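You operate a simulated robot arm through the tools that you are given. There is no shell and no other tool. Be economical: measure what you need, move in short steps, check, and stop when the job is done.

You run a simulated two-armed robot. Do the job below in one go: nothing can be reset, and whatever is moved stays where it is left.

JOB
Screw the lid back on the tin with blue lid and green band.
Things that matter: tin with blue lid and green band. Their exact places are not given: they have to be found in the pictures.

The check looks at the end state, three seconds after you hand in, the way a careful person would. Anything else that was tipped, shoved, dropped, spilled or broken makes it a failure. A push-on lid holds only when it is set on centred and level and pressed home; a screw cap is set on level and turned clockwise until tight.

ROBOT AND FRAMES
Two 6-joint arms with two-finger parallel grippers on one trunk, on a base that drives. Base frame: it is fixed to the floor where the robot stands at the start and does not move with it; the origin is under the middle of the robot, x ahead of it, y to its left, z up. Readings come in mm, degrees, newtons and seconds.
The left shoulder is at the start at [60, 187, 1172], the right one opposite. With the tool pointing down near the work surface each hand reaches from about 260 to 620 mm from the robot's upright axis, wherever it stands, measured 20 degrees to its own side. Payload 1.57 kg a hand.
Tool frame (each hand has its own): the origin (TCP) lies between the finger pads and is the grasp point; the fingertips stand 30 mm ahead of it; z points along the fingers, y is the line along which they close. The gripper opens to 110 mm. The fingers are 24 mm wide and 12 mm thick; the gripper's body (48 by 112 mm) begins 78 mm behind the TCP.
Orientation is that of the tool frame in the base frame, as a unit quaternion [x, y, z, w]. With the fingers straight down and closing along the base's y, the tool's x points along the base's -x, its y along +y and its z along -z.

CONTROLS
- The arms move only by the tool jog_arm. It takes "left_series", "right_series" or both (then of equal length, played together; a hand with none holds still); each is text: rows parted by semicolons, each of 7 numbers parted by spaces: the shift along the base's x, y, z in mm, then the turn, a rotation vector about the base's x, y, z in rad, then the gripper command, from -1 (shut) to 1 (fully open), values between in proportion. In form: dx dy dz wx wy wz claw; .... A call has 1 to 20 rows; each row is the pose to reach, as a shift and turn from the pose commanded when the call began. A row lasts 0.2 s, in which the tool goes at most 50 mm and 8.6 degrees; a call with a longer step from one row to the next is refused whole, and so is a gripper value outside its range. Where a pose cannot be reached the arm comes as near as it can. A force on the tool above 40 N (or 10 N above the force at the start of the call, whichever is more), or a blocked arm, ends the call early, and 0.2 s more pass. The fingers move at their own pace (about 153 mm/s each) and stop on an object; they squeeze with about 43 N. The grip force told is the motor's: it shows also when the fingers shut on nothing. Time passes only in rows, and 0.2 s behind the last, so rows that repeat a pose let the fingers close. The reply holds the time, the measured pose of the TCP, the force on the tool along the base axes, the opening and the grip force, in the units named above and with some noise, with the torque about the TCP (base axes, N m) and any sound that the robot's microphone picked up, and new pictures: "views" is both (left out), scene, wrist or none (wrist: the cameras of the hands that moved).
- Cameras (640 x 400 px; columns grow to the right, rows downward): "scene" is now at [11.3, 17.5, 1719.1]; the picture's right is [0.20, -0.98, 0.00], its down [-0.79, -0.16, -0.59] and it looks along [0.58, 0.12, -0.81] (base axes); focal length 285 px, centre (320, 200). "left" rides on the left gripper at [70, -16, -141] in its tool frame; the picture's right is [0.23, 0.97, 0.00], its down [-0.85, 0.20, -0.48] and it looks along [-0.47, 0.11, 0.88] (tool axes); focal length 222 px, centre (320, 200). "right" rides on the right gripper at [70, 16, -141] in its tool frame; the picture's right is [-0.23, 0.97, 0.00], its down [-0.86, -0.20, -0.48] and it looks along [-0.47, -0.11, 0.88] (tool axes); focal length 222 px, centre (320, 200).
- slide_trunk(by): slides the trunk up (or, below 0, down) by that many mm; the arms and the scene camera ride with it, the base frame stays. It gives what a move gives, with no picture.
- steer(legs): drives the robot by 1 to 6 legs, each [ahead, left, turn to the left] in mm, mm and degrees, along the robot's own axes; the way and the turn of a leg run together, so that a leg with both is an arc; at most 1500 mm and 180 degrees a leg. The arms and the cameras ride along, it lands a little off, and it stops where it bumps. It gives what a move gives, and a new picture of the scene camera.
- pan_tilt(pan, tilt): turns the head with the scene camera to pan (to the left, within 86 degrees either way) and tilt (down, from -29 to 69), counted from straight ahead of the robot. It gives what a move gives, and a new picture of the scene camera.
- probe_pixels(camera, pixels): for up to 12 pixels [column, row] of the newest picture of that camera ("zoom" is the newest enlarged one), the place [x, y, z] in the base frame of the surface seen there, good to about 2 mm, but the place of the scene camera against the robot may be out by one fixed shift of up to 12 mm in any direction. The clock stands still meanwhile.
- enlarge(camera, box): a new picture of the part [left, top, right, bottom] of that camera's present view, enlarged. The clock stands still meanwhile.
- sign_off(): hands the job in; it is judged then, once.

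Go step by step. Measure first, check grasps and placings, and put right what went wrong. The budget is 80 turns and 260 pictures, counting those below and the enlarged ones. Unless the task says otherwise, let go and move clear before handing in, and close with one line.

The tools are called after "Request:" by a JSON object that holds its "api" and its "payload". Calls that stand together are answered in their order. jog_arm: Moves the arms, as the interface text tells. Its arguments: {"type":"object","properties":{"left_series":{"type":"string"},"right_series":{"type":"string"},"views":{"type":"string","enum":["both","scene","wrist","none"]}},"required":[]} The other tools are called the same way: slide_trunk (by) slides the trunk up or down; steer (legs) drives the base; pan_tilt (pan, tilt) turns the head that bears the scene camera; probe_pixels (camera, pixels) gives the place of the surface under pixels of a picture; enlarge (camera, box) takes an enlarged picture of a part of a camera's view; sign_off () hands the job in.

At the start:

```text
time: 0.0
left_ee_pos: [500.4, 256.1, 1156.1]
left_tcp_rot: [0.0, 1.0, 0.001, 0.001]
left_contact_force: [0.7, 0.2, 0.2]
left_moment: [-0.01, 0.02, -0.04]
left_gripper_width: 109.9
left_finger_force: 0.1
right_ee_pos: [482.2, -134.0, 1182.0]
right_tcp_rot: [0.0, 1.0, 0.0, 0.0]
right_contact_force: [0.8, 0.6, 0.0]
right_moment: [0.0, 0.02, 0.0]
right_gripper_width: 110.2
right_finger_force: 0.1
trunk travel left (down, up): [-800.0, 190.0]
robot x, y, heading: [-4.3, 1.5, 0.3]
head pan, tilt: [11.6, 53.9]
```

scene: 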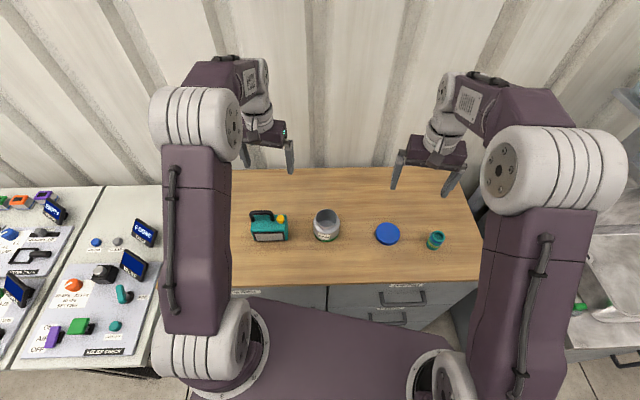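
right: 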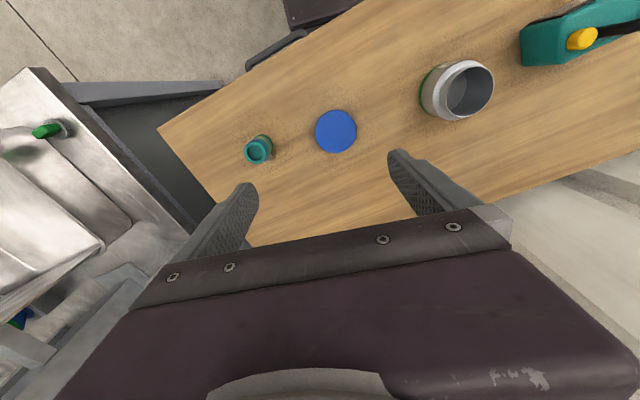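
left: 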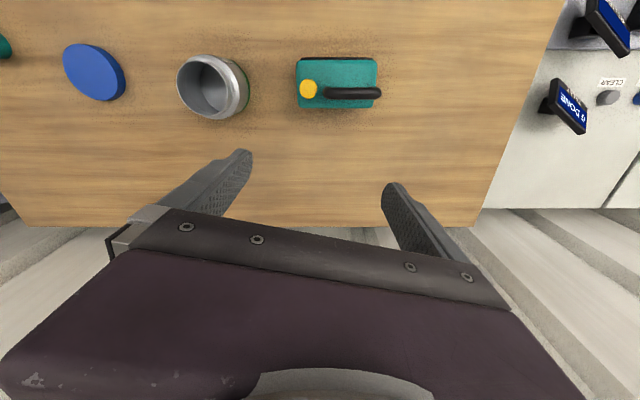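

The scene shows an open tin at (326,225) with a blue lid at (387,233) on the table. I'll enlarge and probe both.

Request:
{"api": "enlarge", "payload": {"camera": "scene", "box": [240, 190, 460, 280]}}

Request:
{"api": "probe_pixels", "payload": {"camera": "right", "pixels": [[336, 131], [316, 131], [356, 131], [336, 112], [336, 152], [470, 90], [452, 65], [492, 85], [425, 105], [450, 118], [258, 150], [380, 130]]}}

Request:
{"api": "probe_pixels", "payload": {"camera": "left", "pixels": [[95, 72], [64, 60], [125, 90], [210, 88], [180, 85], [245, 85], [212, 57], [215, 118], [337, 85], [245, 105]]}}

```text
2.91 times, centred on (350, 235) of scene
```

zoom: 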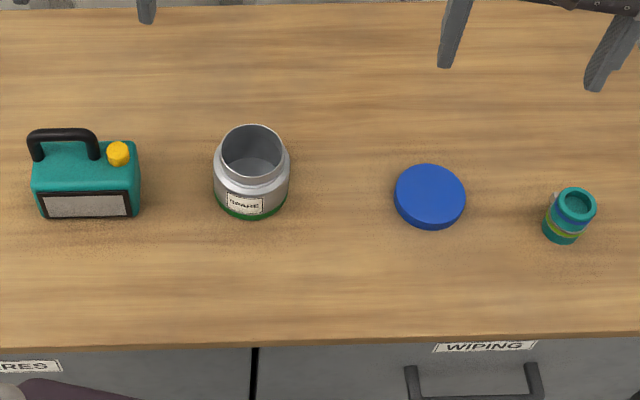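

```text
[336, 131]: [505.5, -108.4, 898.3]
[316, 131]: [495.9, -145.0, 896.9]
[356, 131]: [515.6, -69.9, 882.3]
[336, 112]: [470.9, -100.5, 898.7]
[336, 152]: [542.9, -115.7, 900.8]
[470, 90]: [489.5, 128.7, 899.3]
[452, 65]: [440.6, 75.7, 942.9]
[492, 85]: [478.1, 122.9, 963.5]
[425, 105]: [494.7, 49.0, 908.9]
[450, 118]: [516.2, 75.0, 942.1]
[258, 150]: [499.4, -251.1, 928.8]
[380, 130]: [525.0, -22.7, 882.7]
```

```text
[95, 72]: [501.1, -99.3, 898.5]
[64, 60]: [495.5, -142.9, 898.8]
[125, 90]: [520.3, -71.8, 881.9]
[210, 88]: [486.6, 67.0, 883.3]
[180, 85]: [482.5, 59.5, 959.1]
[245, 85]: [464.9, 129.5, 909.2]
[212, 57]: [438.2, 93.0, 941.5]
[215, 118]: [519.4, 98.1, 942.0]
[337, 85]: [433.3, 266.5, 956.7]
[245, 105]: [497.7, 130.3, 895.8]
```

The lid lies flat near (506,-107) with its top at z≈898. The tin is near (480,91) with its rim at z≈963. I'll move the right hand above the lid for a finer measurement.

Request:
{"api": "jog_arm", "payload": {"right_series": "6 7 -38 0 0 0 1;12 14 -76 0 0 0 1;18 20 -114 0 0 0 1;24 27 -152 0 0 0 1;24 27 -152 0 0 0 1", "views": "wrist"}}

```text
time: 1.2
left_ee_pos: [499.6, 255.4, 1154.9]
left_tcp_rot: [0.0, 1.0, -0.001, 0.0]
left_contact_force: [0.4, -0.2, -0.2]
left_moment: [0.02, 0.0, 0.0]
left_gripper_width: 109.9
left_finger_force: 0.0
right_ee_pos: [506.9, -107.6, 1029.5]
right_tcp_rot: [-0.001, 1.0, 0.0, 0.0]
right_contact_force: [0.9, -0.3, 0.6]
right_moment: [0.0, -0.02, 0.03]
right_gripper_width: 110.1
right_finger_force: 0.0
trunk travel left (down, up): [-800.0, 190.0]
robot x, y, heading: [-0.1, -0.5, 0.0]
head pan, tilt: [11.6, 53.9]
```

right: 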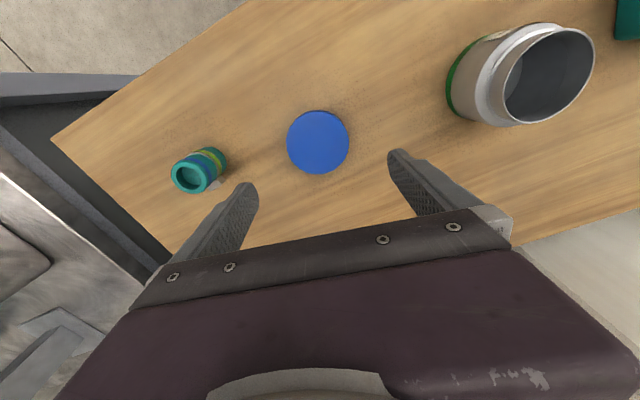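

Request:
{"api": "enlarge", "payload": {"camera": "right", "box": [270, 95, 366, 185]}}

Request:
{"api": "probe_pixels", "payload": {"camera": "right", "pixels": [[289, 143], [347, 143], [318, 114], [318, 172], [298, 122], [338, 164], [318, 143], [338, 122], [298, 164], [390, 180], [540, 24], [592, 70]]}}

Request:
{"api": "enlarge", "payload": {"camera": "left", "box": [150, 40, 270, 130]}}

```text
4.44 times, centred on (318, 140) of right
```

zoom: 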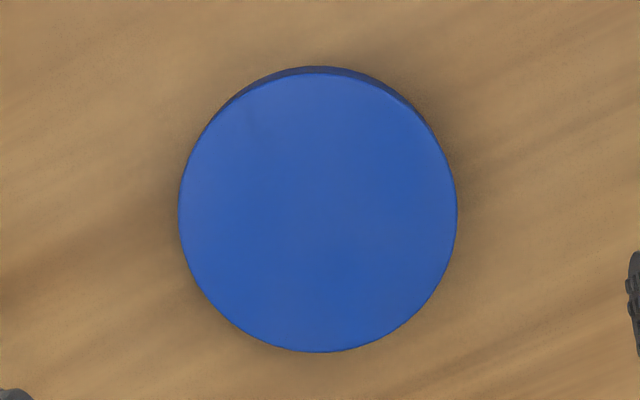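

```text
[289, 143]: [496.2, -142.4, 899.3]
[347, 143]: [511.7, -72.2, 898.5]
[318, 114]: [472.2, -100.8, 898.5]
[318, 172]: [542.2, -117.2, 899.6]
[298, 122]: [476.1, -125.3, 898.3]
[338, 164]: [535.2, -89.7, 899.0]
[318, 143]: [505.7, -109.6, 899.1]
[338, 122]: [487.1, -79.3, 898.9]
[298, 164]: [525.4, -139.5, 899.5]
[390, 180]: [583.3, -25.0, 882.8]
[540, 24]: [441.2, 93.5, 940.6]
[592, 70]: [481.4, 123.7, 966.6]
```

```text
4.44 times, centred on (210, 85) of left
```

zoom: 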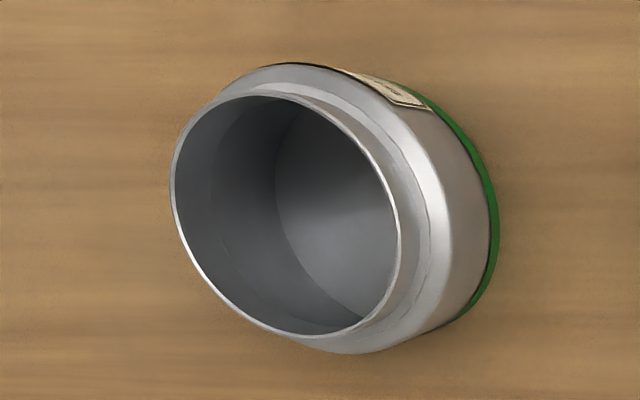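

Lid centre is (506,-108) with radius ≈36.5. Next I'll measure the tin's rim with the left hand above it.

Request:
{"api": "jog_arm", "payload": {"left_series": "-3 -40 -18 0 0 0 1;-6 -80 -36 0 0 0 1;-10 -120 -50 0 0 0 1;-12 -162 -65 0 0 0 1;-12 -162 -65 0 0 0 1", "views": "wrist"}}

```text
time: 2.4
left_ee_pos: [489.1, 94.3, 1091.4]
left_tcp_rot: [0.0, 1.0, 0.0, 0.0]
left_contact_force: [0.0, 0.4, -0.7]
left_moment: [-0.01, 0.02, -0.02]
left_gripper_width: 110.2
left_finger_force: 0.1
right_ee_pos: [507.4, -107.3, 1029.0]
right_tcp_rot: [0.0, 1.0, 0.0, 0.001]
right_contact_force: [-0.3, -1.0, 0.3]
right_moment: [-0.02, 0.0, -0.02]
right_gripper_width: 109.6
right_finger_force: 0.0
trunk travel left (down, up): [-800.0, 190.0]
robot x, y, heading: [1.3, -1.7, 0.1]
head pan, tilt: [11.6, 53.9]
```

left: 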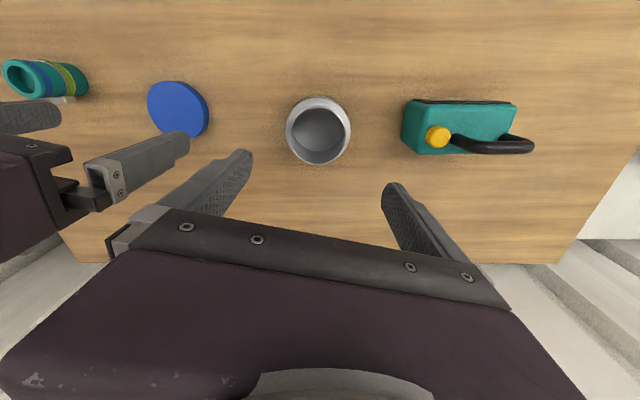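

Request:
{"api": "enlarge", "payload": {"camera": "left", "box": [270, 85, 366, 175]}}

```text
4.44 times, centred on (318, 130) of left
```

zoom: 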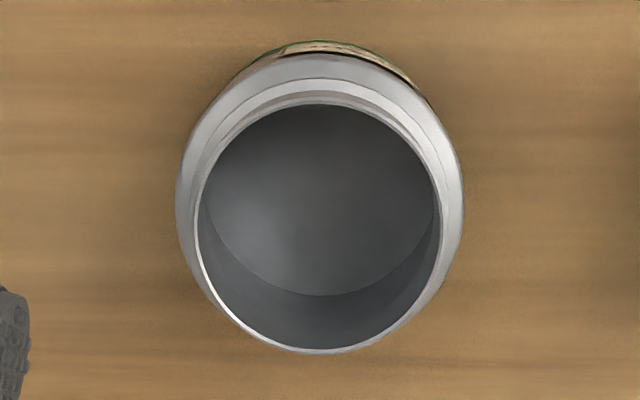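

Request:
{"api": "probe_pixels", "payload": {"camera": "zoom", "pixels": [[198, 240], [440, 240], [320, 350], [320, 102], [235, 138], [405, 138], [240, 320], [402, 320], [180, 200], [459, 200], [320, 90], [320, 65]]}}

```text
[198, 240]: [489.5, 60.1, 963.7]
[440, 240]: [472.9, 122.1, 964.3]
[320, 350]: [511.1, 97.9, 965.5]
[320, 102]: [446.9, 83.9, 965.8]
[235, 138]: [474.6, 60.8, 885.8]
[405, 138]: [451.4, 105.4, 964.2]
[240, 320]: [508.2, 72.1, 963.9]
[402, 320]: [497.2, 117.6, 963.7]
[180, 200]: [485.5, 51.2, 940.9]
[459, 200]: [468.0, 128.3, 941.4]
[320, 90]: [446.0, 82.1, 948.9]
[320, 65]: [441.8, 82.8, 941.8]
```

The tin's rim centre is about (479.5,90.5) at z≈964.5, and its body radius is about 40. I'll tilt the left hand so its fingers point forward and down, to hold the tin body from the robot's side.

Request:
{"api": "jog_arm", "payload": {"left_series": "-2 0 0 0 -0.131 0 1;-4 -1 0 0 -0.262 0 1;-6 -1 0 0 -0.393 0 1;-8 -2 0 0 -0.524 0 1;-10 -2 0 0 -0.655 0 1;-13 -3 0 0 -0.786 0 1;-16 -3 0 0 -0.917 0 1;-18 -4 -10 0 -1.047 0 1;-18 -4 -20 0 -1.047 0 1;-18 -4 -20 0 -1.047 0 1"}}

```text
time: 4.6
left_ee_pos: [504.1, 66.1, 1113.5]
left_tcp_rot: [0.002, 0.87, 0.016, 0.493]
left_contact_force: [-0.2, 0.7, 0.1]
left_moment: [-0.01, 0.01, 0.01]
left_gripper_width: 109.8
left_finger_force: 0.1
left hand out of reach, approached as far as the arm can: row 4, 5, 7, 8, 9, 10
right_ee_pos: [505.4, -107.9, 1029.0]
right_tcp_rot: [0.001, 1.0, 0.0, 0.0]
right_contact_force: [0.2, 0.5, 0.3]
right_moment: [-0.03, -0.01, 0.0]
right_gripper_width: 110.1
right_finger_force: 0.1
trunk travel left (down, up): [-800.0, 190.0]
robot x, y, heading: [-0.7, 1.7, -0.0]
head pan, tilt: [11.6, 53.9]
```

scene: 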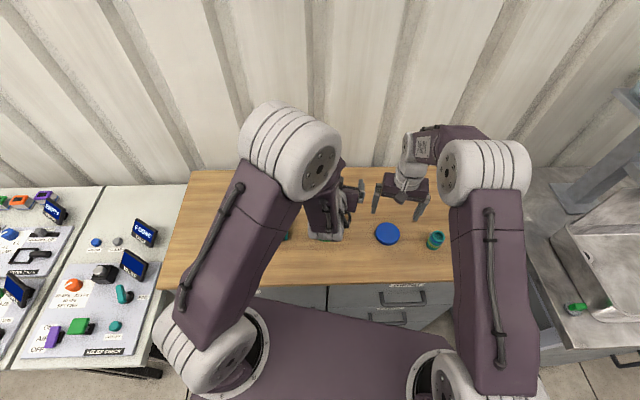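
left: 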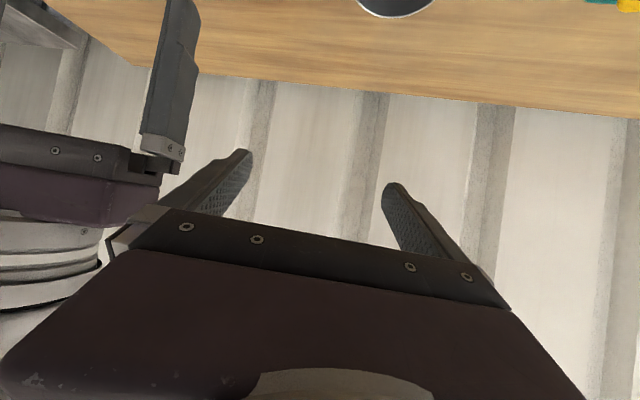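

The left arm can't tilt that far this close in. I'll send it back to the side and pick up the lid with the right hand.

Request:
{"api": "jog_arm", "payload": {"left_series": "2 20 6 0 0.131 0 1;4 40 12 0 0.262 0 1;6 60 20 0 0.393 0 1;8 80 30 0 0.524 0 1;12 100 40 0 0.655 0 1;16 120 50 0 0.786 0 1;20 140 65 0 0.917 0 1;30 166 85 0 1.047 0 1;30 166 85 0 1.047 0 1", "right_series": "0 0 -30 0 0 0 1;0 0 -60 0 0 0 1;0 0 -85 0 0 0 1;0 0 -100 0 0 0 1;0 0 -108 0 0 0 1;0 0 -113 0 0 0 1;0 0 -113 0 0 0 1;0 0 -113 0 0 0 1;0 0 -113 0 0 0 1"}}

```text
time: 6.6
left_ee_pos: [535.2, 232.7, 1198.4]
left_tcp_rot: [0.0, 1.0, 0.0, -0.001]
left_contact_force: [-0.6, -0.4, 0.1]
left_moment: [0.02, 0.01, -0.04]
left_gripper_width: 110.0
left_finger_force: 0.0
left hand out of reach, approached as far as the arm can: row 4, 5
right_ee_pos: [506.9, -108.4, 916.5]
right_tcp_rot: [0.0, 1.0, 0.001, 0.0]
right_contact_force: [-0.4, 0.2, 0.1]
right_moment: [-0.03, 0.0, 0.01]
right_gripper_width: 110.3
right_finger_force: 0.1
trunk travel left (down, up): [-800.0, 190.0]
robot x, y, heading: [0.5, -1.5, 0.1]
head pan, tilt: [11.6, 53.9]
```

scene: 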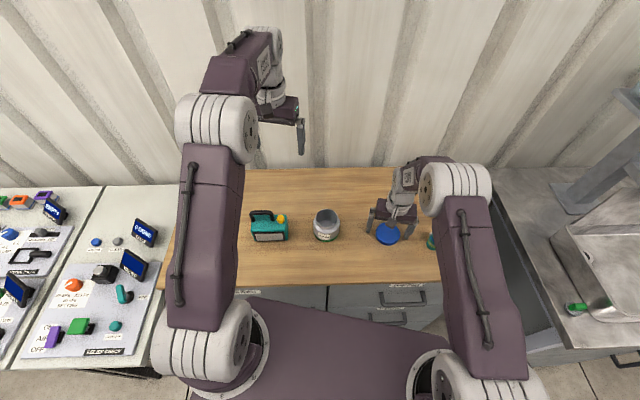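
right: 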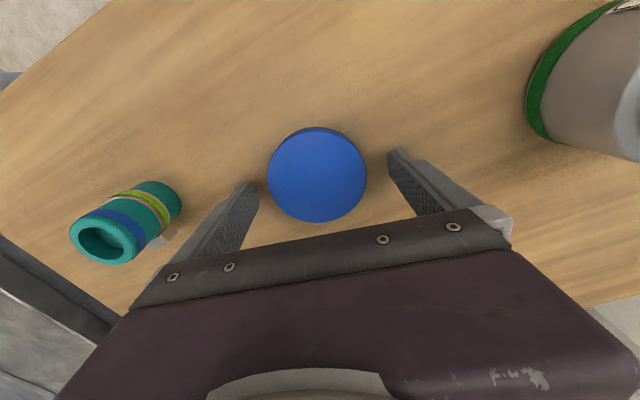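
left: 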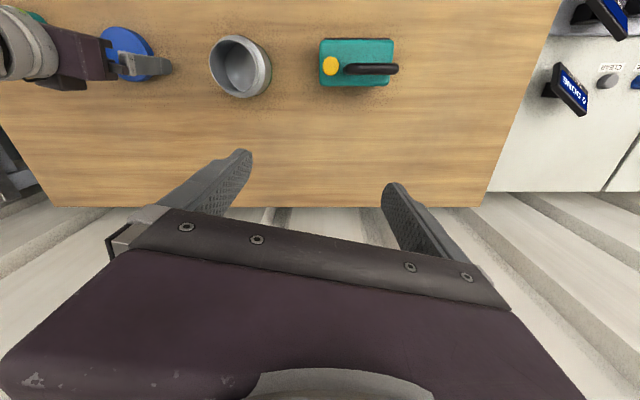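

The fingers straddle the lid (centre px (317,175)). I'll close on it.

Request:
{"api": "jog_arm", "payload": {"right_series": "0 0 0 0 0 0 0.5;0 0 0 0 0 0 0.4;0 0 0 0 0 0 0.2;0 0 0 0 0 0 -0.2;0 0 0 0 0 0 -1;0 0 0 0 0 0 -1", "views": "wrist"}}

```text
time: 8.0
left_ee_pos: [535.5, 232.7, 1199.9]
left_tcp_rot: [0.0, 1.0, 0.0, 0.0]
left_contact_force: [0.0, -0.2, 0.9]
left_moment: [-0.01, -0.01, 0.02]
left_gripper_width: 110.0
left_finger_force: 0.1
right_ee_pos: [508.4, -106.9, 917.0]
right_tcp_rot: [0.0, 1.0, 0.0, 0.0]
right_contact_force: [-0.2, 0.8, 1.0]
right_moment: [0.07, 0.03, -0.05]
right_gripper_width: 77.8
right_finger_force: 43.0
trunk travel left (down, up): [-800.0, 190.0]
robot x, y, heading: [4.0, 0.1, 0.1]
head pan, tilt: [11.6, 53.9]
```

right: 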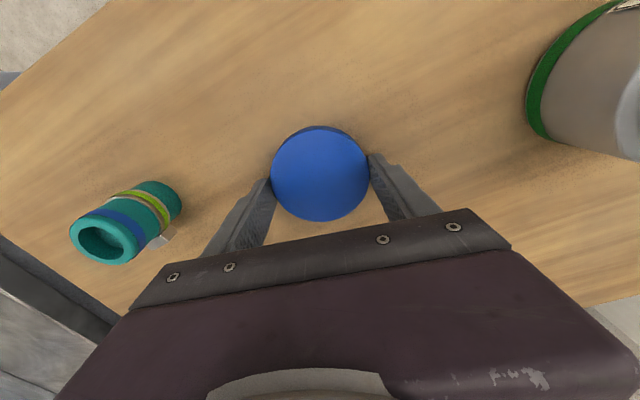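

The lid is gripped (77.8 mm, 43 N). I'll lift it and check where it sits relative to the TCP.

Request:
{"api": "jog_arm", "payload": {"right_series": "0 0 20 0 0 0 -1;0 0 60 0 0 0 -1;0 0 100 0 0 0 -1;0 0 130 0 0 0 -1;0 0 130 0 0 0 -1", "views": "wrist"}}

Request:
{"api": "enlarge", "payload": {"camera": "right", "box": [250, 110, 394, 230]}}

Request:
{"api": "probe_pixels", "payload": {"camera": "right", "pixels": [[275, 175], [365, 175], [320, 133], [320, 217], [290, 145], [350, 205], [350, 145], [290, 205], [320, 175], [320, 128]]}}

```text
time: 9.2
left_ee_pos: [535.5, 231.9, 1199.4]
left_tcp_rot: [-0.002, 1.0, 0.0, 0.001]
left_contact_force: [0.6, 0.7, 0.3]
left_moment: [0.03, -0.03, -0.01]
left_gripper_width: 110.0
left_finger_force: 0.0
right_ee_pos: [505.6, -107.0, 1047.2]
right_tcp_rot: [0.0, 1.0, 0.0, 0.001]
right_contact_force: [0.2, 0.2, 0.1]
right_moment: [0.01, 0.01, 0.01]
right_gripper_width: 77.9
right_finger_force: 42.8
trunk travel left (down, up): [-800.0, 190.0]
robot x, y, heading: [1.3, -1.9, -0.2]
head pan, tilt: [11.6, 53.9]
```

right: 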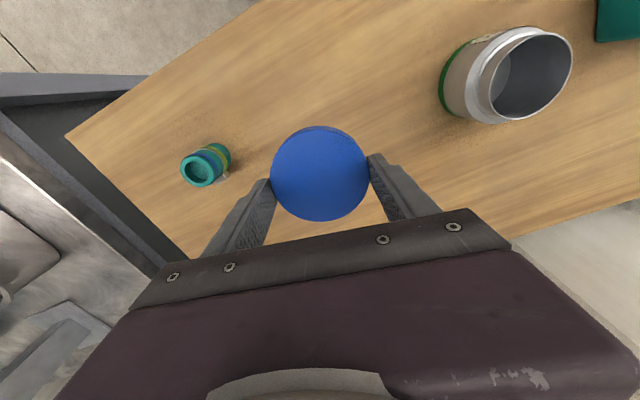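

```text
3.33 times, centred on (322, 170) of right
```

zoom: 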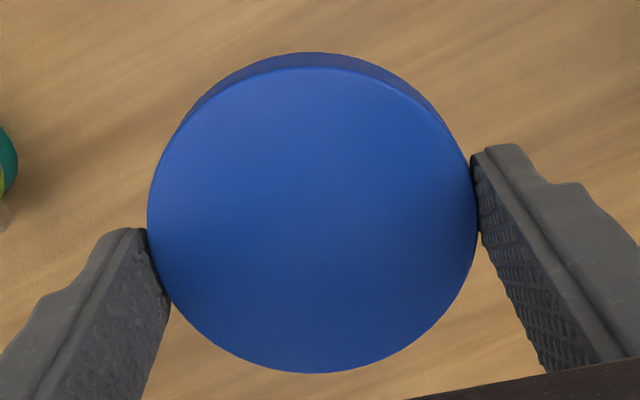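

```text
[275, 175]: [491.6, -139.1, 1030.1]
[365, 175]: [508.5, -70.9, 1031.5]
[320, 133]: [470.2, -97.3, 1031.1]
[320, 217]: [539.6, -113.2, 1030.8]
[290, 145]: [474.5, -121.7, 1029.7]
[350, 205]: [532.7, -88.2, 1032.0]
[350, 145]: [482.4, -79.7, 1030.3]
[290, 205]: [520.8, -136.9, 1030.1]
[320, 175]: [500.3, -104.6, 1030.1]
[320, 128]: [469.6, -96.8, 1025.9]
```

The lid is centred within ~1 mm and level. I'll carry it over the tin and pre-turn counter-clockwise by about 50° for turning range.

Request:
{"api": "jog_arm", "payload": {"right_series": "-4 28 5 0 0 0.13 -1;-8 57 5 0 0 0.25 -1;-12 85 5 0 0 0.38 -1;-16 114 5 0 0 0.5 -1;-20 142 5 0 0 0.63 -1;-23 170 3 0 0 0.75 -1;-26.5 198 0 0 0 0.87 -1;-26.5 198 -15 0 0 0.87 -1;-26.5 198 -15 0 0 0.87 -1"}}

```text
time: 11.2
left_ee_pos: [536.3, 231.4, 1200.2]
left_tcp_rot: [0.001, 1.0, 0.0, 0.0]
left_contact_force: [0.7, -1.1, 0.1]
left_moment: [0.03, -0.04, -0.01]
left_gripper_width: 109.7
left_finger_force: 0.1
right_ee_pos: [479.7, 90.2, 1030.5]
right_tcp_rot: [-0.421, 0.907, -0.001, 0.0]
right_contact_force: [-0.9, -0.1, 0.1]
right_moment: [0.03, -0.04, 0.0]
right_gripper_width: 77.2
right_finger_force: 42.8
trunk travel left (down, up): [-800.0, 190.0]
robot x, y, heading: [-0.7, 4.1, 0.2]
head pan, tilt: [11.6, 53.9]
```

scene: 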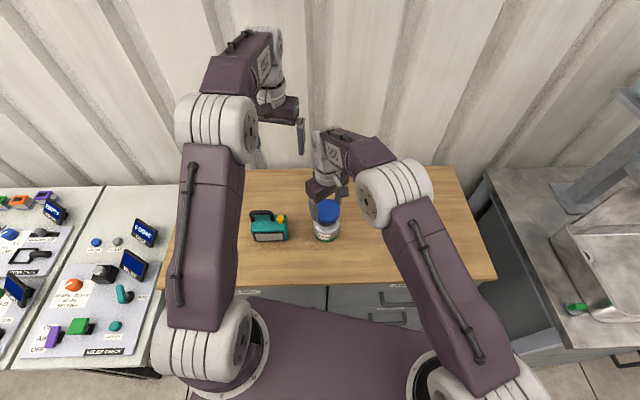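
right: 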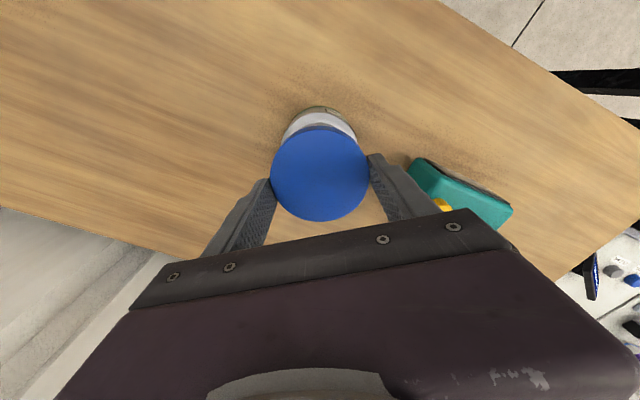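

The lid hovers over the tin with its bottom at about z 998. I'll lower it slowly and watch the force.

Request:
{"api": "jog_arm", "payload": {"right_series": "0 0 -12 0 0 0 -1;0 0 -22 0 0 0 -1;0 0 -28 0 0 0 -1;0 0 -31 0 0 0 -1;0 0 -33 0 0 0 -1;0 0 -35 0 0 0 -1;0 0 -35 0 0 0 -1"}}

Request:
{"api": "enlarge", "payload": {"camera": "scene", "box": [280, 180, 376, 250]}}

```text
time: 12.8
left_ee_pos: [533.8, 231.6, 1199.7]
left_tcp_rot: [0.0, 1.0, 0.0, 0.001]
left_contact_force: [-0.6, -0.1, 0.2]
left_moment: [0.01, 0.01, 0.01]
left_gripper_width: 110.1
left_finger_force: 0.1
right_ee_pos: [481.0, 90.2, 995.1]
right_tcp_rot: [-0.422, 0.907, 0.001, 0.0]
right_contact_force: [0.1, 0.1, -0.3]
right_moment: [-0.01, 0.02, -0.02]
right_gripper_width: 77.2
right_finger_force: 42.4
trunk travel left (down, up): [-800.0, 190.0]
robot x, y, heading: [0.7, 1.8, -0.3]
head pan, tilt: [11.6, 53.9]
```

scene: 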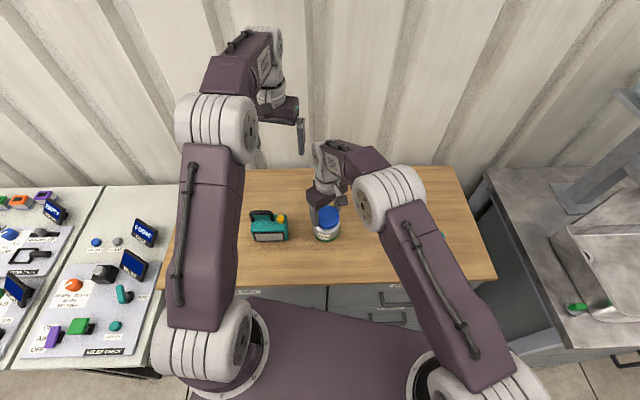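
right: 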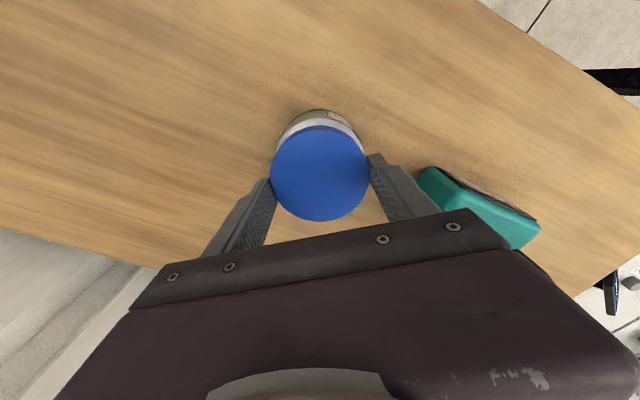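

```text
5.71 times, centred on (328, 215) of scene
```

zoom: 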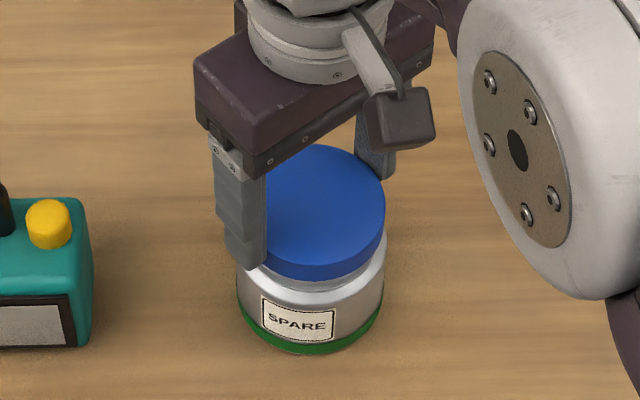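

It's aligned and there's no contact yet. I'll keep descending in 1–2 mm rows.

Request:
{"api": "jog_arm", "payload": {"right_series": "0 0 -2 0 0 0 -1;0 0 -4 0 0 0 -1;0 0 -5.5 0 0 0 -1;0 0 -7 0 0 0 -1;0 0 -8 0 0 0 -1;0 0 -8 0 0 0 -1", "views": "none"}}

```text
time: 14.2
left_ee_pos: [536.1, 231.6, 1199.3]
left_tcp_rot: [0.0, 1.0, 0.0, -0.001]
left_contact_force: [-0.6, -0.3, 0.4]
left_moment: [0.02, 0.01, 0.0]
left_gripper_width: 109.9
left_finger_force: 0.1
right_ee_pos: [480.9, 89.8, 988.1]
right_tcp_rot: [-0.421, 0.907, -0.001, 0.0]
right_contact_force: [-0.1, 0.1, -0.4]
right_moment: [-0.01, 0.0, 0.0]
right_gripper_width: 77.1
right_finger_force: 43.1
trunk travel left (down, up): [-800.0, 190.0]
robot x, y, heading: [-1.4, 1.2, -0.1]
head pan, tilt: [11.6, 53.9]
```

Request:
{"api": "jog_arm", "payload": {"right_series": "0 0 -1 0 0 0 -1;0 0 -2 0 0 0 -1;0 0 -3 0 0 0 -1;0 0 -4 0 0 0 -1;0 0 -4 0 0 0 -1", "views": "none"}}

```text
time: 15.4
left_ee_pos: [532.8, 231.2, 1201.1]
left_tcp_rot: [0.0, 1.0, 0.001, 0.001]
left_contact_force: [-0.9, -0.4, -0.3]
left_moment: [0.03, 0.01, -0.02]
left_gripper_width: 110.0
left_finger_force: 0.1
right_ee_pos: [481.1, 91.6, 986.8]
right_tcp_rot: [-0.422, 0.907, 0.0, 0.003]
right_contact_force: [4.8, -0.2, 26.7]
right_moment: [-0.14, -0.08, -0.01]
right_gripper_width: 77.3
right_finger_force: 43.1
trunk travel left (down, up): [-800.0, 190.0]
robot x, y, heading: [-3.0, -3.5, -0.2]
head pan, tilt: [11.6, 53.9]
```

Contact at TCP z≈987 with 27 N, so the thread is meeting the neck. I'll turn clockwise 60° first and check whether the tin turns along.

Request:
{"api": "jog_arm", "payload": {"right_series": "0 0 0 0 0 -0.1 -1;0 0 0 0 0 -0.2 -1;0 0 0 0 0 -0.3 -1;0 0 0 0 0 -0.4 -1;0 0 0 0 0 -0.5 -1;0 0 0 0 0 -0.6 -1;0 0 0 0 0 -0.7 -1;0 0 0 0 0 -0.8 -1;0 0 0 0 0 -0.9 -1;0 0 0 0 0 -1 -1"}}

Request:
{"api": "enlarge", "payload": {"camera": "scene", "box": [280, 180, 376, 250]}}

```text
time: 17.6
left_ee_pos: [533.6, 230.5, 1199.9]
left_tcp_rot: [0.0, 1.0, 0.001, 0.001]
left_contact_force: [-0.1, 0.1, 0.8]
left_moment: [-0.01, -0.06, 0.01]
left_gripper_width: 109.9
left_finger_force: 0.0
right_ee_pos: [479.7, 89.9, 985.8]
right_tcp_rot: [0.065, 0.998, 0.001, 0.001]
right_contact_force: [10.0, -4.5, 30.6]
right_moment: [-0.5, -0.54, 0.03]
right_gripper_width: 76.9
right_finger_force: 43.2
trunk travel left (down, up): [-800.0, 190.0]
robot x, y, heading: [-3.2, 0.3, 0.2]
head pan, tilt: [11.6, 53.9]
```

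scene: 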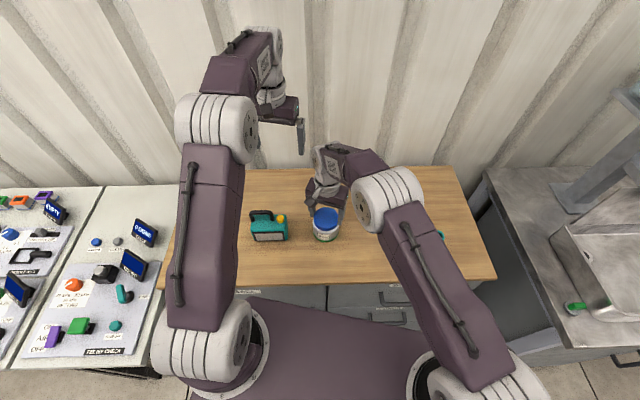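
right: 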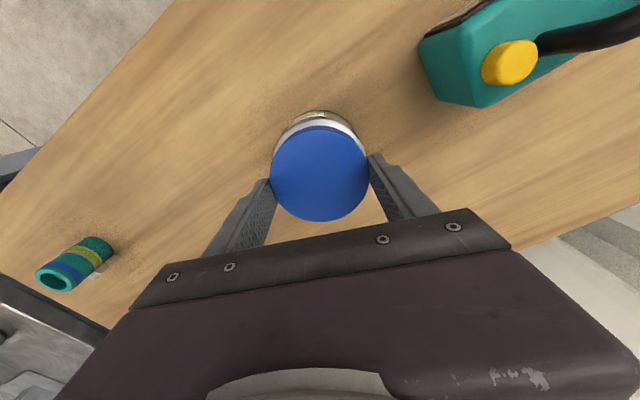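

```text
5.71 times, centred on (328, 215) of scene
```

zoom: 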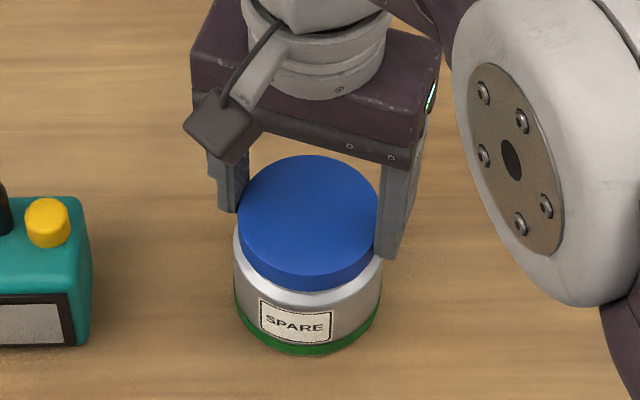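

The SPARE label hasn't turned, so friction is holding the tin while the lid turns and sinks. I'll continue clockwise with a small lateral correction.

Request:
{"api": "jog_arm", "payload": {"right_series": "0.5 0 0 0 0 -0.1 -1;1 0 0 0 0 -0.2 -1;1 0 0 0 0 -0.3 -1;1 0 0 0 0 -0.4 -1;1 0 0 0 0 -0.5 -1;1 0 0 0 0 -0.6 -1;1 0 0 0 0 -0.7 -1;1 0 0 0 0 -0.8 -1;1 0 0 0 0 -0.9 -1;1 0 0 0 0 -1 -1"}}

Request:
{"api": "enlarge", "payload": {"camera": "scene", "box": [280, 180, 376, 250]}}

```text
time: 19.8
left_ee_pos: [532.8, 229.9, 1201.3]
left_tcp_rot: [0.0, 1.0, 0.001, 0.001]
left_contact_force: [-0.2, 0.3, 0.4]
left_moment: [-0.04, 0.01, 0.01]
left_gripper_width: 110.1
left_finger_force: 0.1
right_ee_pos: [477.9, 88.4, 985.8]
right_tcp_rot: [0.536, 0.844, 0.0, 0.0]
right_contact_force: [-4.6, -8.1, 16.2]
right_moment: [-0.43, 0.38, 0.02]
right_gripper_width: 76.3
right_finger_force: 42.9
trunk travel left (down, up): [-800.0, 190.0]
robot x, y, heading: [-2.8, 1.4, -0.1]
head pan, tilt: [11.6, 53.9]
```

scene: 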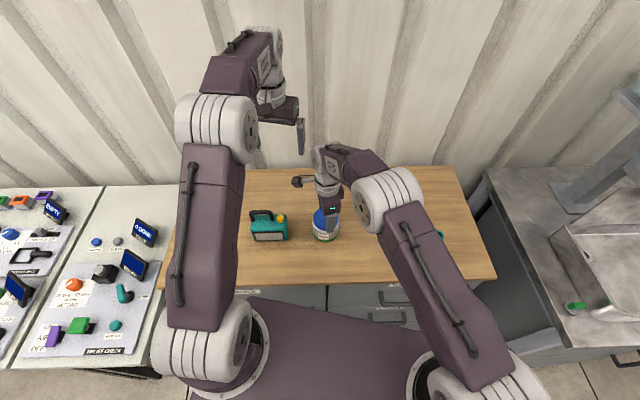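
right: 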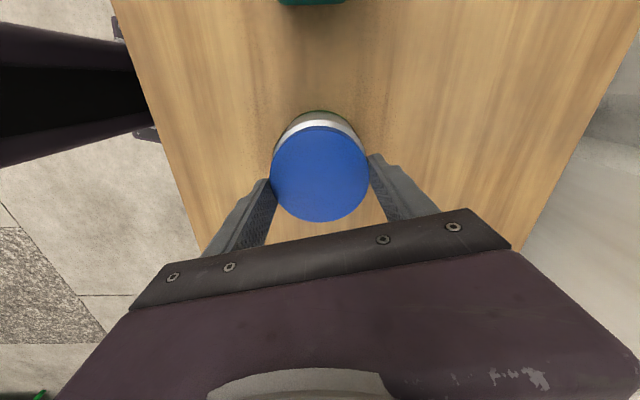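

```text
5.71 times, centred on (328, 215) of scene
```

zoom: 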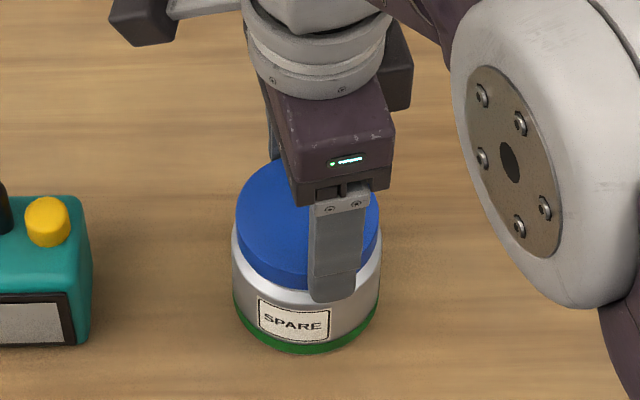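

About 115° turned with no tightening torque yet. I'll continue clockwise with slightly more downward pressure.

Request:
{"api": "jog_arm", "payload": {"right_series": "0 0 -0.5 0 0 -0.1 -1;0 0 -1 0 0 -0.2 -1;0 0 -1 0 0 -0.3 -1;0 0 -1 0 0 -0.4 -1;0 0 -1 0 0 -0.5 -1;0 0 -1 0 0 -0.6 -1;0 0 -1 0 0 -0.7 -1;0 0 -1 0 0 -0.8 -1;0 0 -1 0 0 -0.9 -1;0 0 -1 0 0 -1 -1"}}

Request:
{"api": "enlarge", "payload": {"camera": "scene", "box": [280, 180, 376, 250]}}

```text
time: 22.0
left_ee_pos: [533.2, 231.1, 1200.4]
left_tcp_rot: [0.0, 1.0, 0.001, 0.001]
left_contact_force: [0.4, -0.2, 0.3]
left_moment: [-0.03, 0.03, -0.01]
left_gripper_width: 109.9
left_finger_force: 0.0
right_ee_pos: [478.2, 91.3, 983.0]
right_tcp_rot: [0.875, 0.484, 0.001, 0.001]
right_contact_force: [-5.7, -0.4, 10.9]
right_moment: [0.08, 0.41, 0.02]
right_gripper_width: 76.7
right_finger_force: 43.1
trunk travel left (down, up): [-800.0, 190.0]
robot x, y, heading: [0.1, 4.5, 0.2]
head pan, tilt: [11.6, 53.9]
```

scene: 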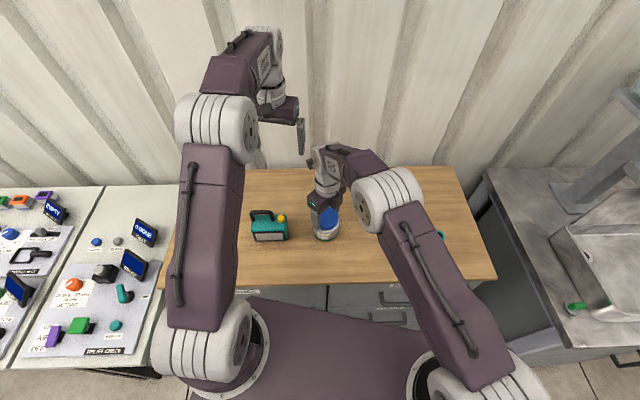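
right: 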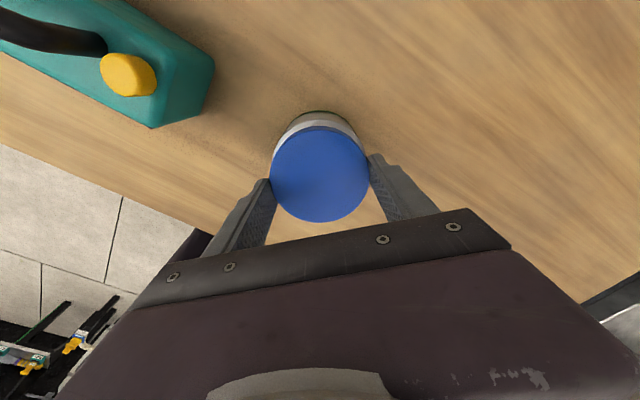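

```text
5.71 times, centred on (328, 215) of scene
```

zoom: 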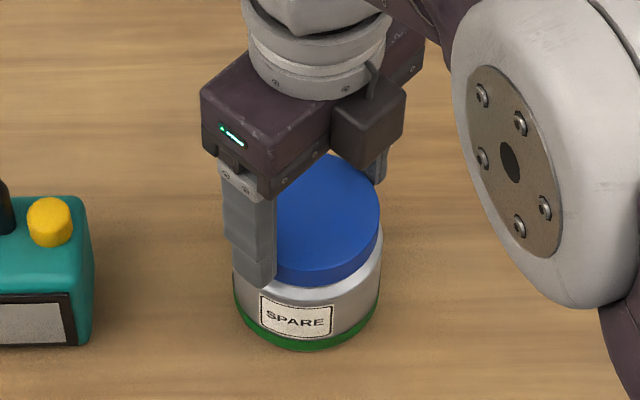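

The lid is sinking (TCP z 983) and the tin hasn't turned. I'll keep turning.

Request:
{"api": "jog_arm", "payload": {"right_series": "0 0 -0.5 0 0 -0.1 -1;0 0 -1 0 0 -0.2 -1;0 0 -1 0 0 -0.3 -1;0 0 -1 0 0 -0.4 -1;0 0 -1 0 0 -0.5 -1;0 0 -1.5 0 0 -0.6 -1;0 0 -1.5 0 0 -0.7 -1;0 0 -1.5 0 0 -0.8 -1;0 0 -1.5 0 0 -0.9 -1;0 0 -1.5 0 0 -1 -1"}}

Request:
{"api": "enlarge", "payload": {"camera": "scene", "box": [280, 180, 376, 250]}}

```text
time: 23.3
left_ee_pos: [533.8, 232.3, 1199.6]
left_tcp_rot: [-0.001, 1.0, 0.001, 0.0]
left_contact_force: [0.2, 0.5, 0.3]
left_moment: [-0.02, 0.02, 0.03]
left_gripper_width: 110.1
left_finger_force: 0.0
right_ee_pos: [494.4, 42.8, 984.6]
right_tcp_rot: [0.963, 0.266, 0.007, -0.031]
right_contact_force: [-4.4, 3.0, 24.4]
right_moment: [-0.21, 0.44, -0.01]
right_gripper_width: 76.1
right_finger_force: 42.9
right hand out of reach, approached as far as the arm can: row 4, 5, 6
trunk travel left (down, up): [-800.0, 190.0]
robot x, y, heading: [-1.2, -1.2, -0.0]
head pan, tilt: [11.6, 53.9]
stopped in row 6 (right hand): the force on the tool passed its limit (the readings are from after the stop); the commanded pose is now the measured one
```

scene: 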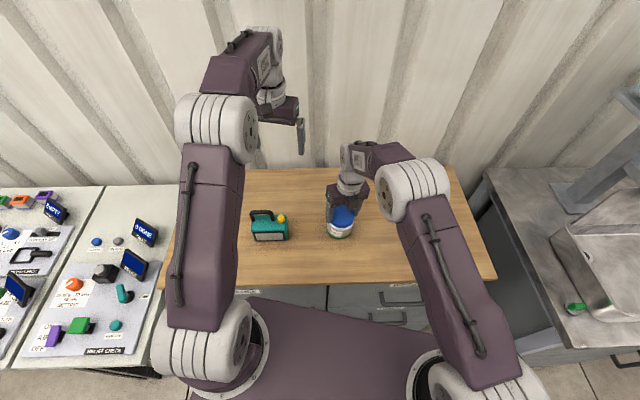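
right: 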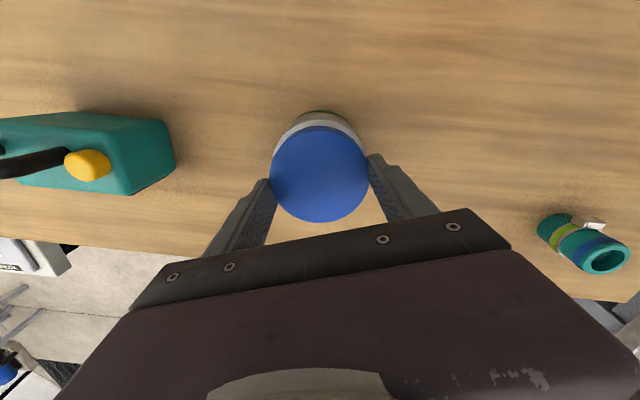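

```text
5.71 times, centred on (328, 215) of scene
```

zoom: 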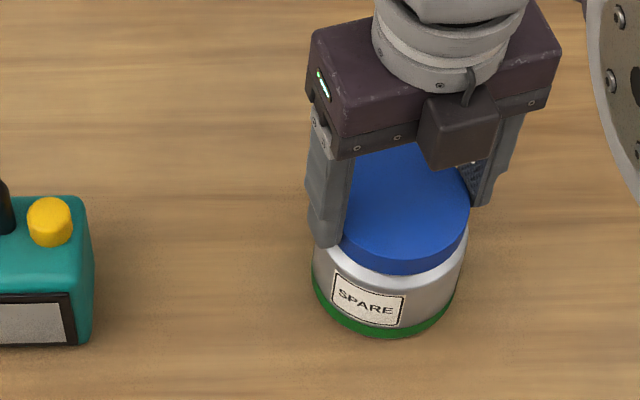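

The wrist reached its limit at about −130° and the arm slid the tin, still upright, to about (494,43). I'll open, rise and look.

Request:
{"api": "jog_arm", "payload": {"right_series": "0 0 0 0 0 0 -0.2;0 0 0 0 0 0 0.9;0 0 0 0 0 0 0.9;0 0 30 0 0 0 0.9;0 0 70 0 0 0.12 0.9;0 0 100 0 0 0.24 0.9;0 0 100 0 0 0.24 0.9"}}

Request:
{"api": "enlarge", "payload": {"camera": "scene", "box": [280, 180, 376, 250]}}

Request:
{"api": "enlarge", "payload": {"camera": "right", "box": [240, 80, 400, 180]}}

```text
time: 24.9
left_ee_pos: [535.4, 232.1, 1200.1]
left_tcp_rot: [-0.001, 1.0, 0.0, 0.0]
left_contact_force: [0.2, -0.1, -0.7]
left_moment: [0.03, 0.01, 0.0]
left_gripper_width: 109.7
left_finger_force: 0.1
right_ee_pos: [496.4, 40.9, 1082.5]
right_tcp_rot: [0.924, 0.381, 0.001, -0.03]
right_contact_force: [0.0, 0.8, -0.4]
right_moment: [-0.02, 0.01, -0.01]
right_gripper_width: 104.6
right_finger_force: 0.0
trunk travel left (down, up): [-800.0, 190.0]
robot x, y, heading: [-0.7, 3.0, 0.1]
head pan, tilt: [11.6, 53.9]
```

scene: 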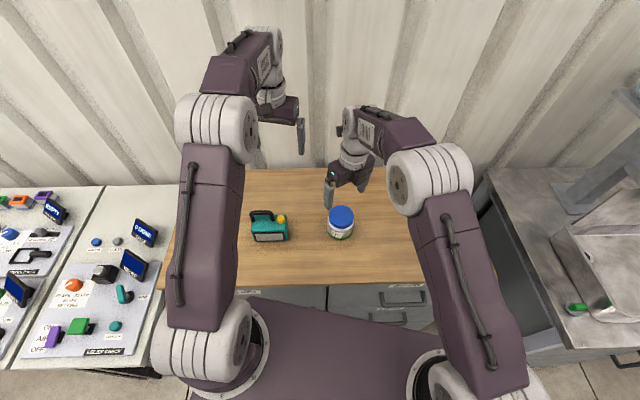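
right: 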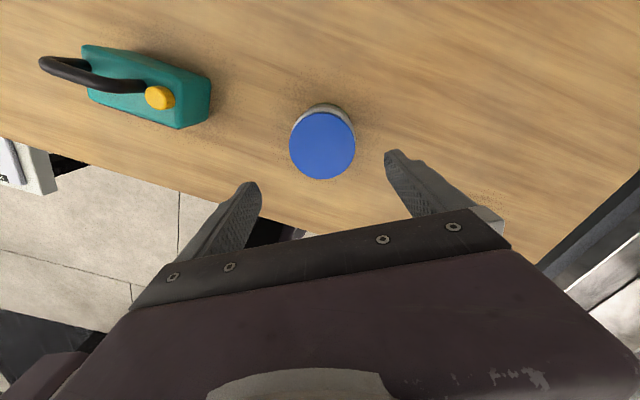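

```text
5.71 times, centred on (328, 215) of scene
```

zoom: 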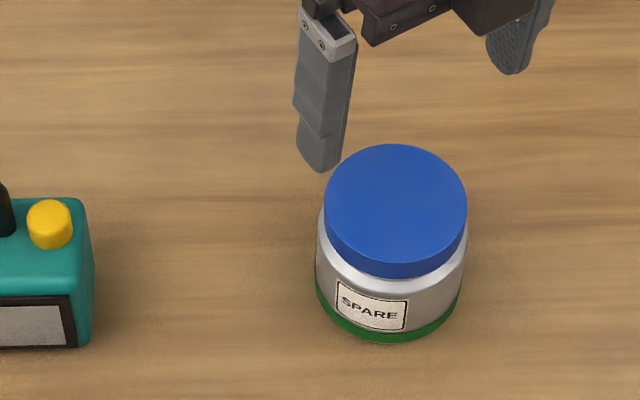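

```text
4.00 times, centred on (320, 130) of right
```

zoom: 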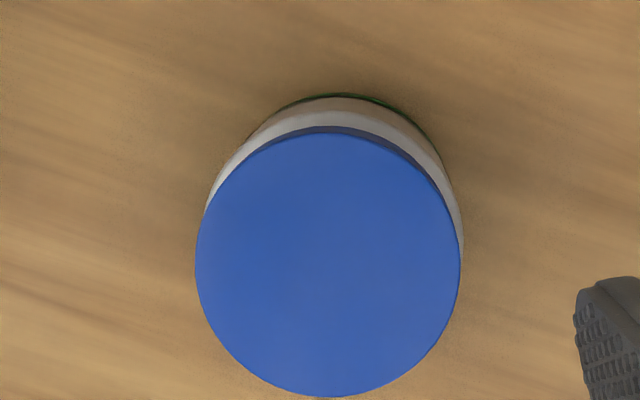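

The lid is on and the tin is upright. I'll measure the lid's rim for levelness and centre, and level the hand.

Request:
{"api": "probe_pixels", "payload": {"camera": "zoom", "pixels": [[199, 265], [457, 265], [328, 137], [328, 394], [237, 174], [419, 356], [419, 174], [237, 356], [328, 265]]}}

Request:
{"api": "jog_arm", "payload": {"right_series": "0 0 5 -0.056 -0.021 0 0.9;0 0 5 -0.056 -0.021 0 0.9", "views": "none"}}

```text
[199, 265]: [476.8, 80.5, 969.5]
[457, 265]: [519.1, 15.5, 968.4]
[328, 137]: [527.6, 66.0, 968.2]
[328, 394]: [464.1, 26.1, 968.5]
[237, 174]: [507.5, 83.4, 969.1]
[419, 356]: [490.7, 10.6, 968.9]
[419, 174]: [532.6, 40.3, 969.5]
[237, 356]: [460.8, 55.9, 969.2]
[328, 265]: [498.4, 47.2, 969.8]
```

```text
time: 25.5
left_ee_pos: [535.3, 232.5, 1198.7]
left_tcp_rot: [-0.001, 1.0, 0.0, 0.0]
left_contact_force: [0.2, -0.5, 0.6]
left_moment: [0.0, -0.02, -0.05]
left_gripper_width: 110.2
left_finger_force: 0.1
right_ee_pos: [496.8, 42.8, 1087.8]
right_tcp_rot: [0.925, 0.38, -0.001, 0.0]
right_contact_force: [-0.1, -0.4, -0.6]
right_moment: [-0.02, 0.01, 0.03]
right_gripper_width: 104.6
right_finger_force: 0.1
trunk travel left (down, up): [-800.0, 190.0]
robot x, y, heading: [2.5, 1.3, -0.0]
head pan, tilt: [11.6, 53.9]
```

The lid is level (top ≈969) with centre (497.4,47.3). I'll unwind the wrist counter-clockwise for another grip.

Request:
{"api": "jog_arm", "payload": {"right_series": "0 0 0 0 0 0.14 0.9;0 1 0 0 0 0.28 0.9;0 2 0 0 0 0.42 0.9;0 3 0 0 0 0.56 0.9;0 4 0 0 0 0.7 0.9;0.5 4.5 0 0 0 0.84 0.9;0.5 4.5 0 0 0 0.98 0.9;0.5 4.5 0 0 0 1.12 0.9;0.5 4.5 0 0 0 1.26 0.9;0.5 4.5 0 0 0 1.4 0.9;0.5 4.5 0 0 0 1.54 0.9;0.5 4.5 0 0 0 1.68 0.9;0.5 4.5 0 0 0 1.82 0.9;0.5 4.5 0 0 0 1.96 0.9;0.5 4.5 0 0 0 2.1 0.9;0.5 4.5 0 0 0 2.24 0.9;0.5 4.5 0 0 0 2.38 0.9;0.5 4.5 0 0 0 2.52 0.9;0.5 4.5 0 0 0 2.66 0.9;0.5 4.5 0 0 0 2.8 0.9", "views": "none"}}

Request:
{"api": "jog_arm", "payload": {"right_series": "0 0 0 0 0 0.12 0.9;0 0 0 0 0 0.24 0.9;0 0 0 0 0 0.36 0.9;0 0 0 0 0 0.48 0.9;0 0 0 0 0 0.6 0.9;0 0 0 0 0 0.72 0.9;0 0 0 0 0 0.84 0.9;0 0 0 0 0 0.84 0.9", "views": "both"}}

```text
time: 29.7
left_ee_pos: [535.4, 231.4, 1199.5]
left_tcp_rot: [-0.001, 1.0, 0.0, 0.0]
left_contact_force: [-0.4, -0.2, -0.2]
left_moment: [-0.01, 0.01, 0.0]
left_gripper_width: 109.9
left_finger_force: 0.0
right_ee_pos: [496.6, 46.6, 1087.7]
right_tcp_rot: [-0.218, 0.976, 0.0, 0.001]
right_contact_force: [0.4, 0.3, 0.4]
right_moment: [0.0, -0.02, 0.01]
right_gripper_width: 104.6
right_finger_force: 0.0
trunk travel left (down, up): [-800.0, 190.0]
robot x, y, heading: [0.3, 0.7, -0.1]
head pan, tilt: [11.6, 53.9]
```

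```text
time: 31.5
left_ee_pos: [536.4, 232.1, 1199.2]
left_tcp_rot: [0.0, 1.0, -0.001, -0.001]
left_contact_force: [0.1, -0.2, -0.3]
left_moment: [0.0, 0.02, 0.02]
left_gripper_width: 109.9
left_finger_force: 0.1
right_ee_pos: [496.9, 46.6, 1086.1]
right_tcp_rot: [-0.597, 0.802, 0.0, 0.0]
right_contact_force: [-0.7, -0.3, -0.7]
right_moment: [-0.01, -0.02, -0.02]
right_gripper_width: 104.7
right_finger_force: 0.1
trunk travel left (down, up): [-800.0, 190.0]
robot x, y, heading: [-1.1, -0.6, 0.1]
head pan, tilt: [11.6, 53.9]
```

scene: 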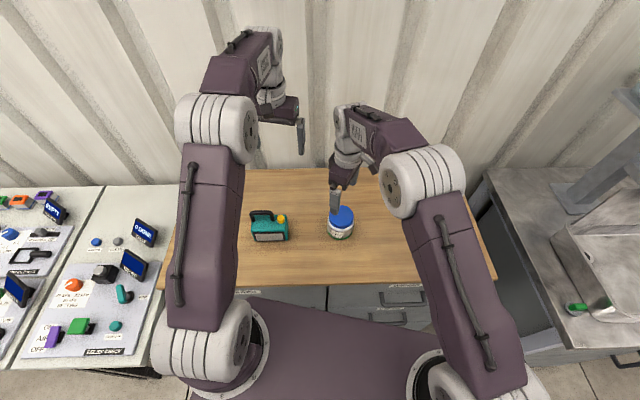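
right: 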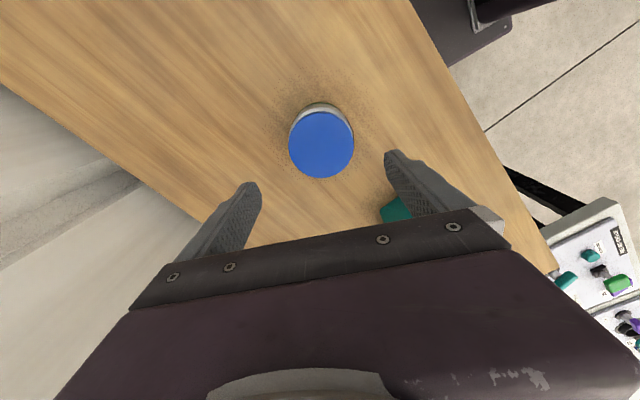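

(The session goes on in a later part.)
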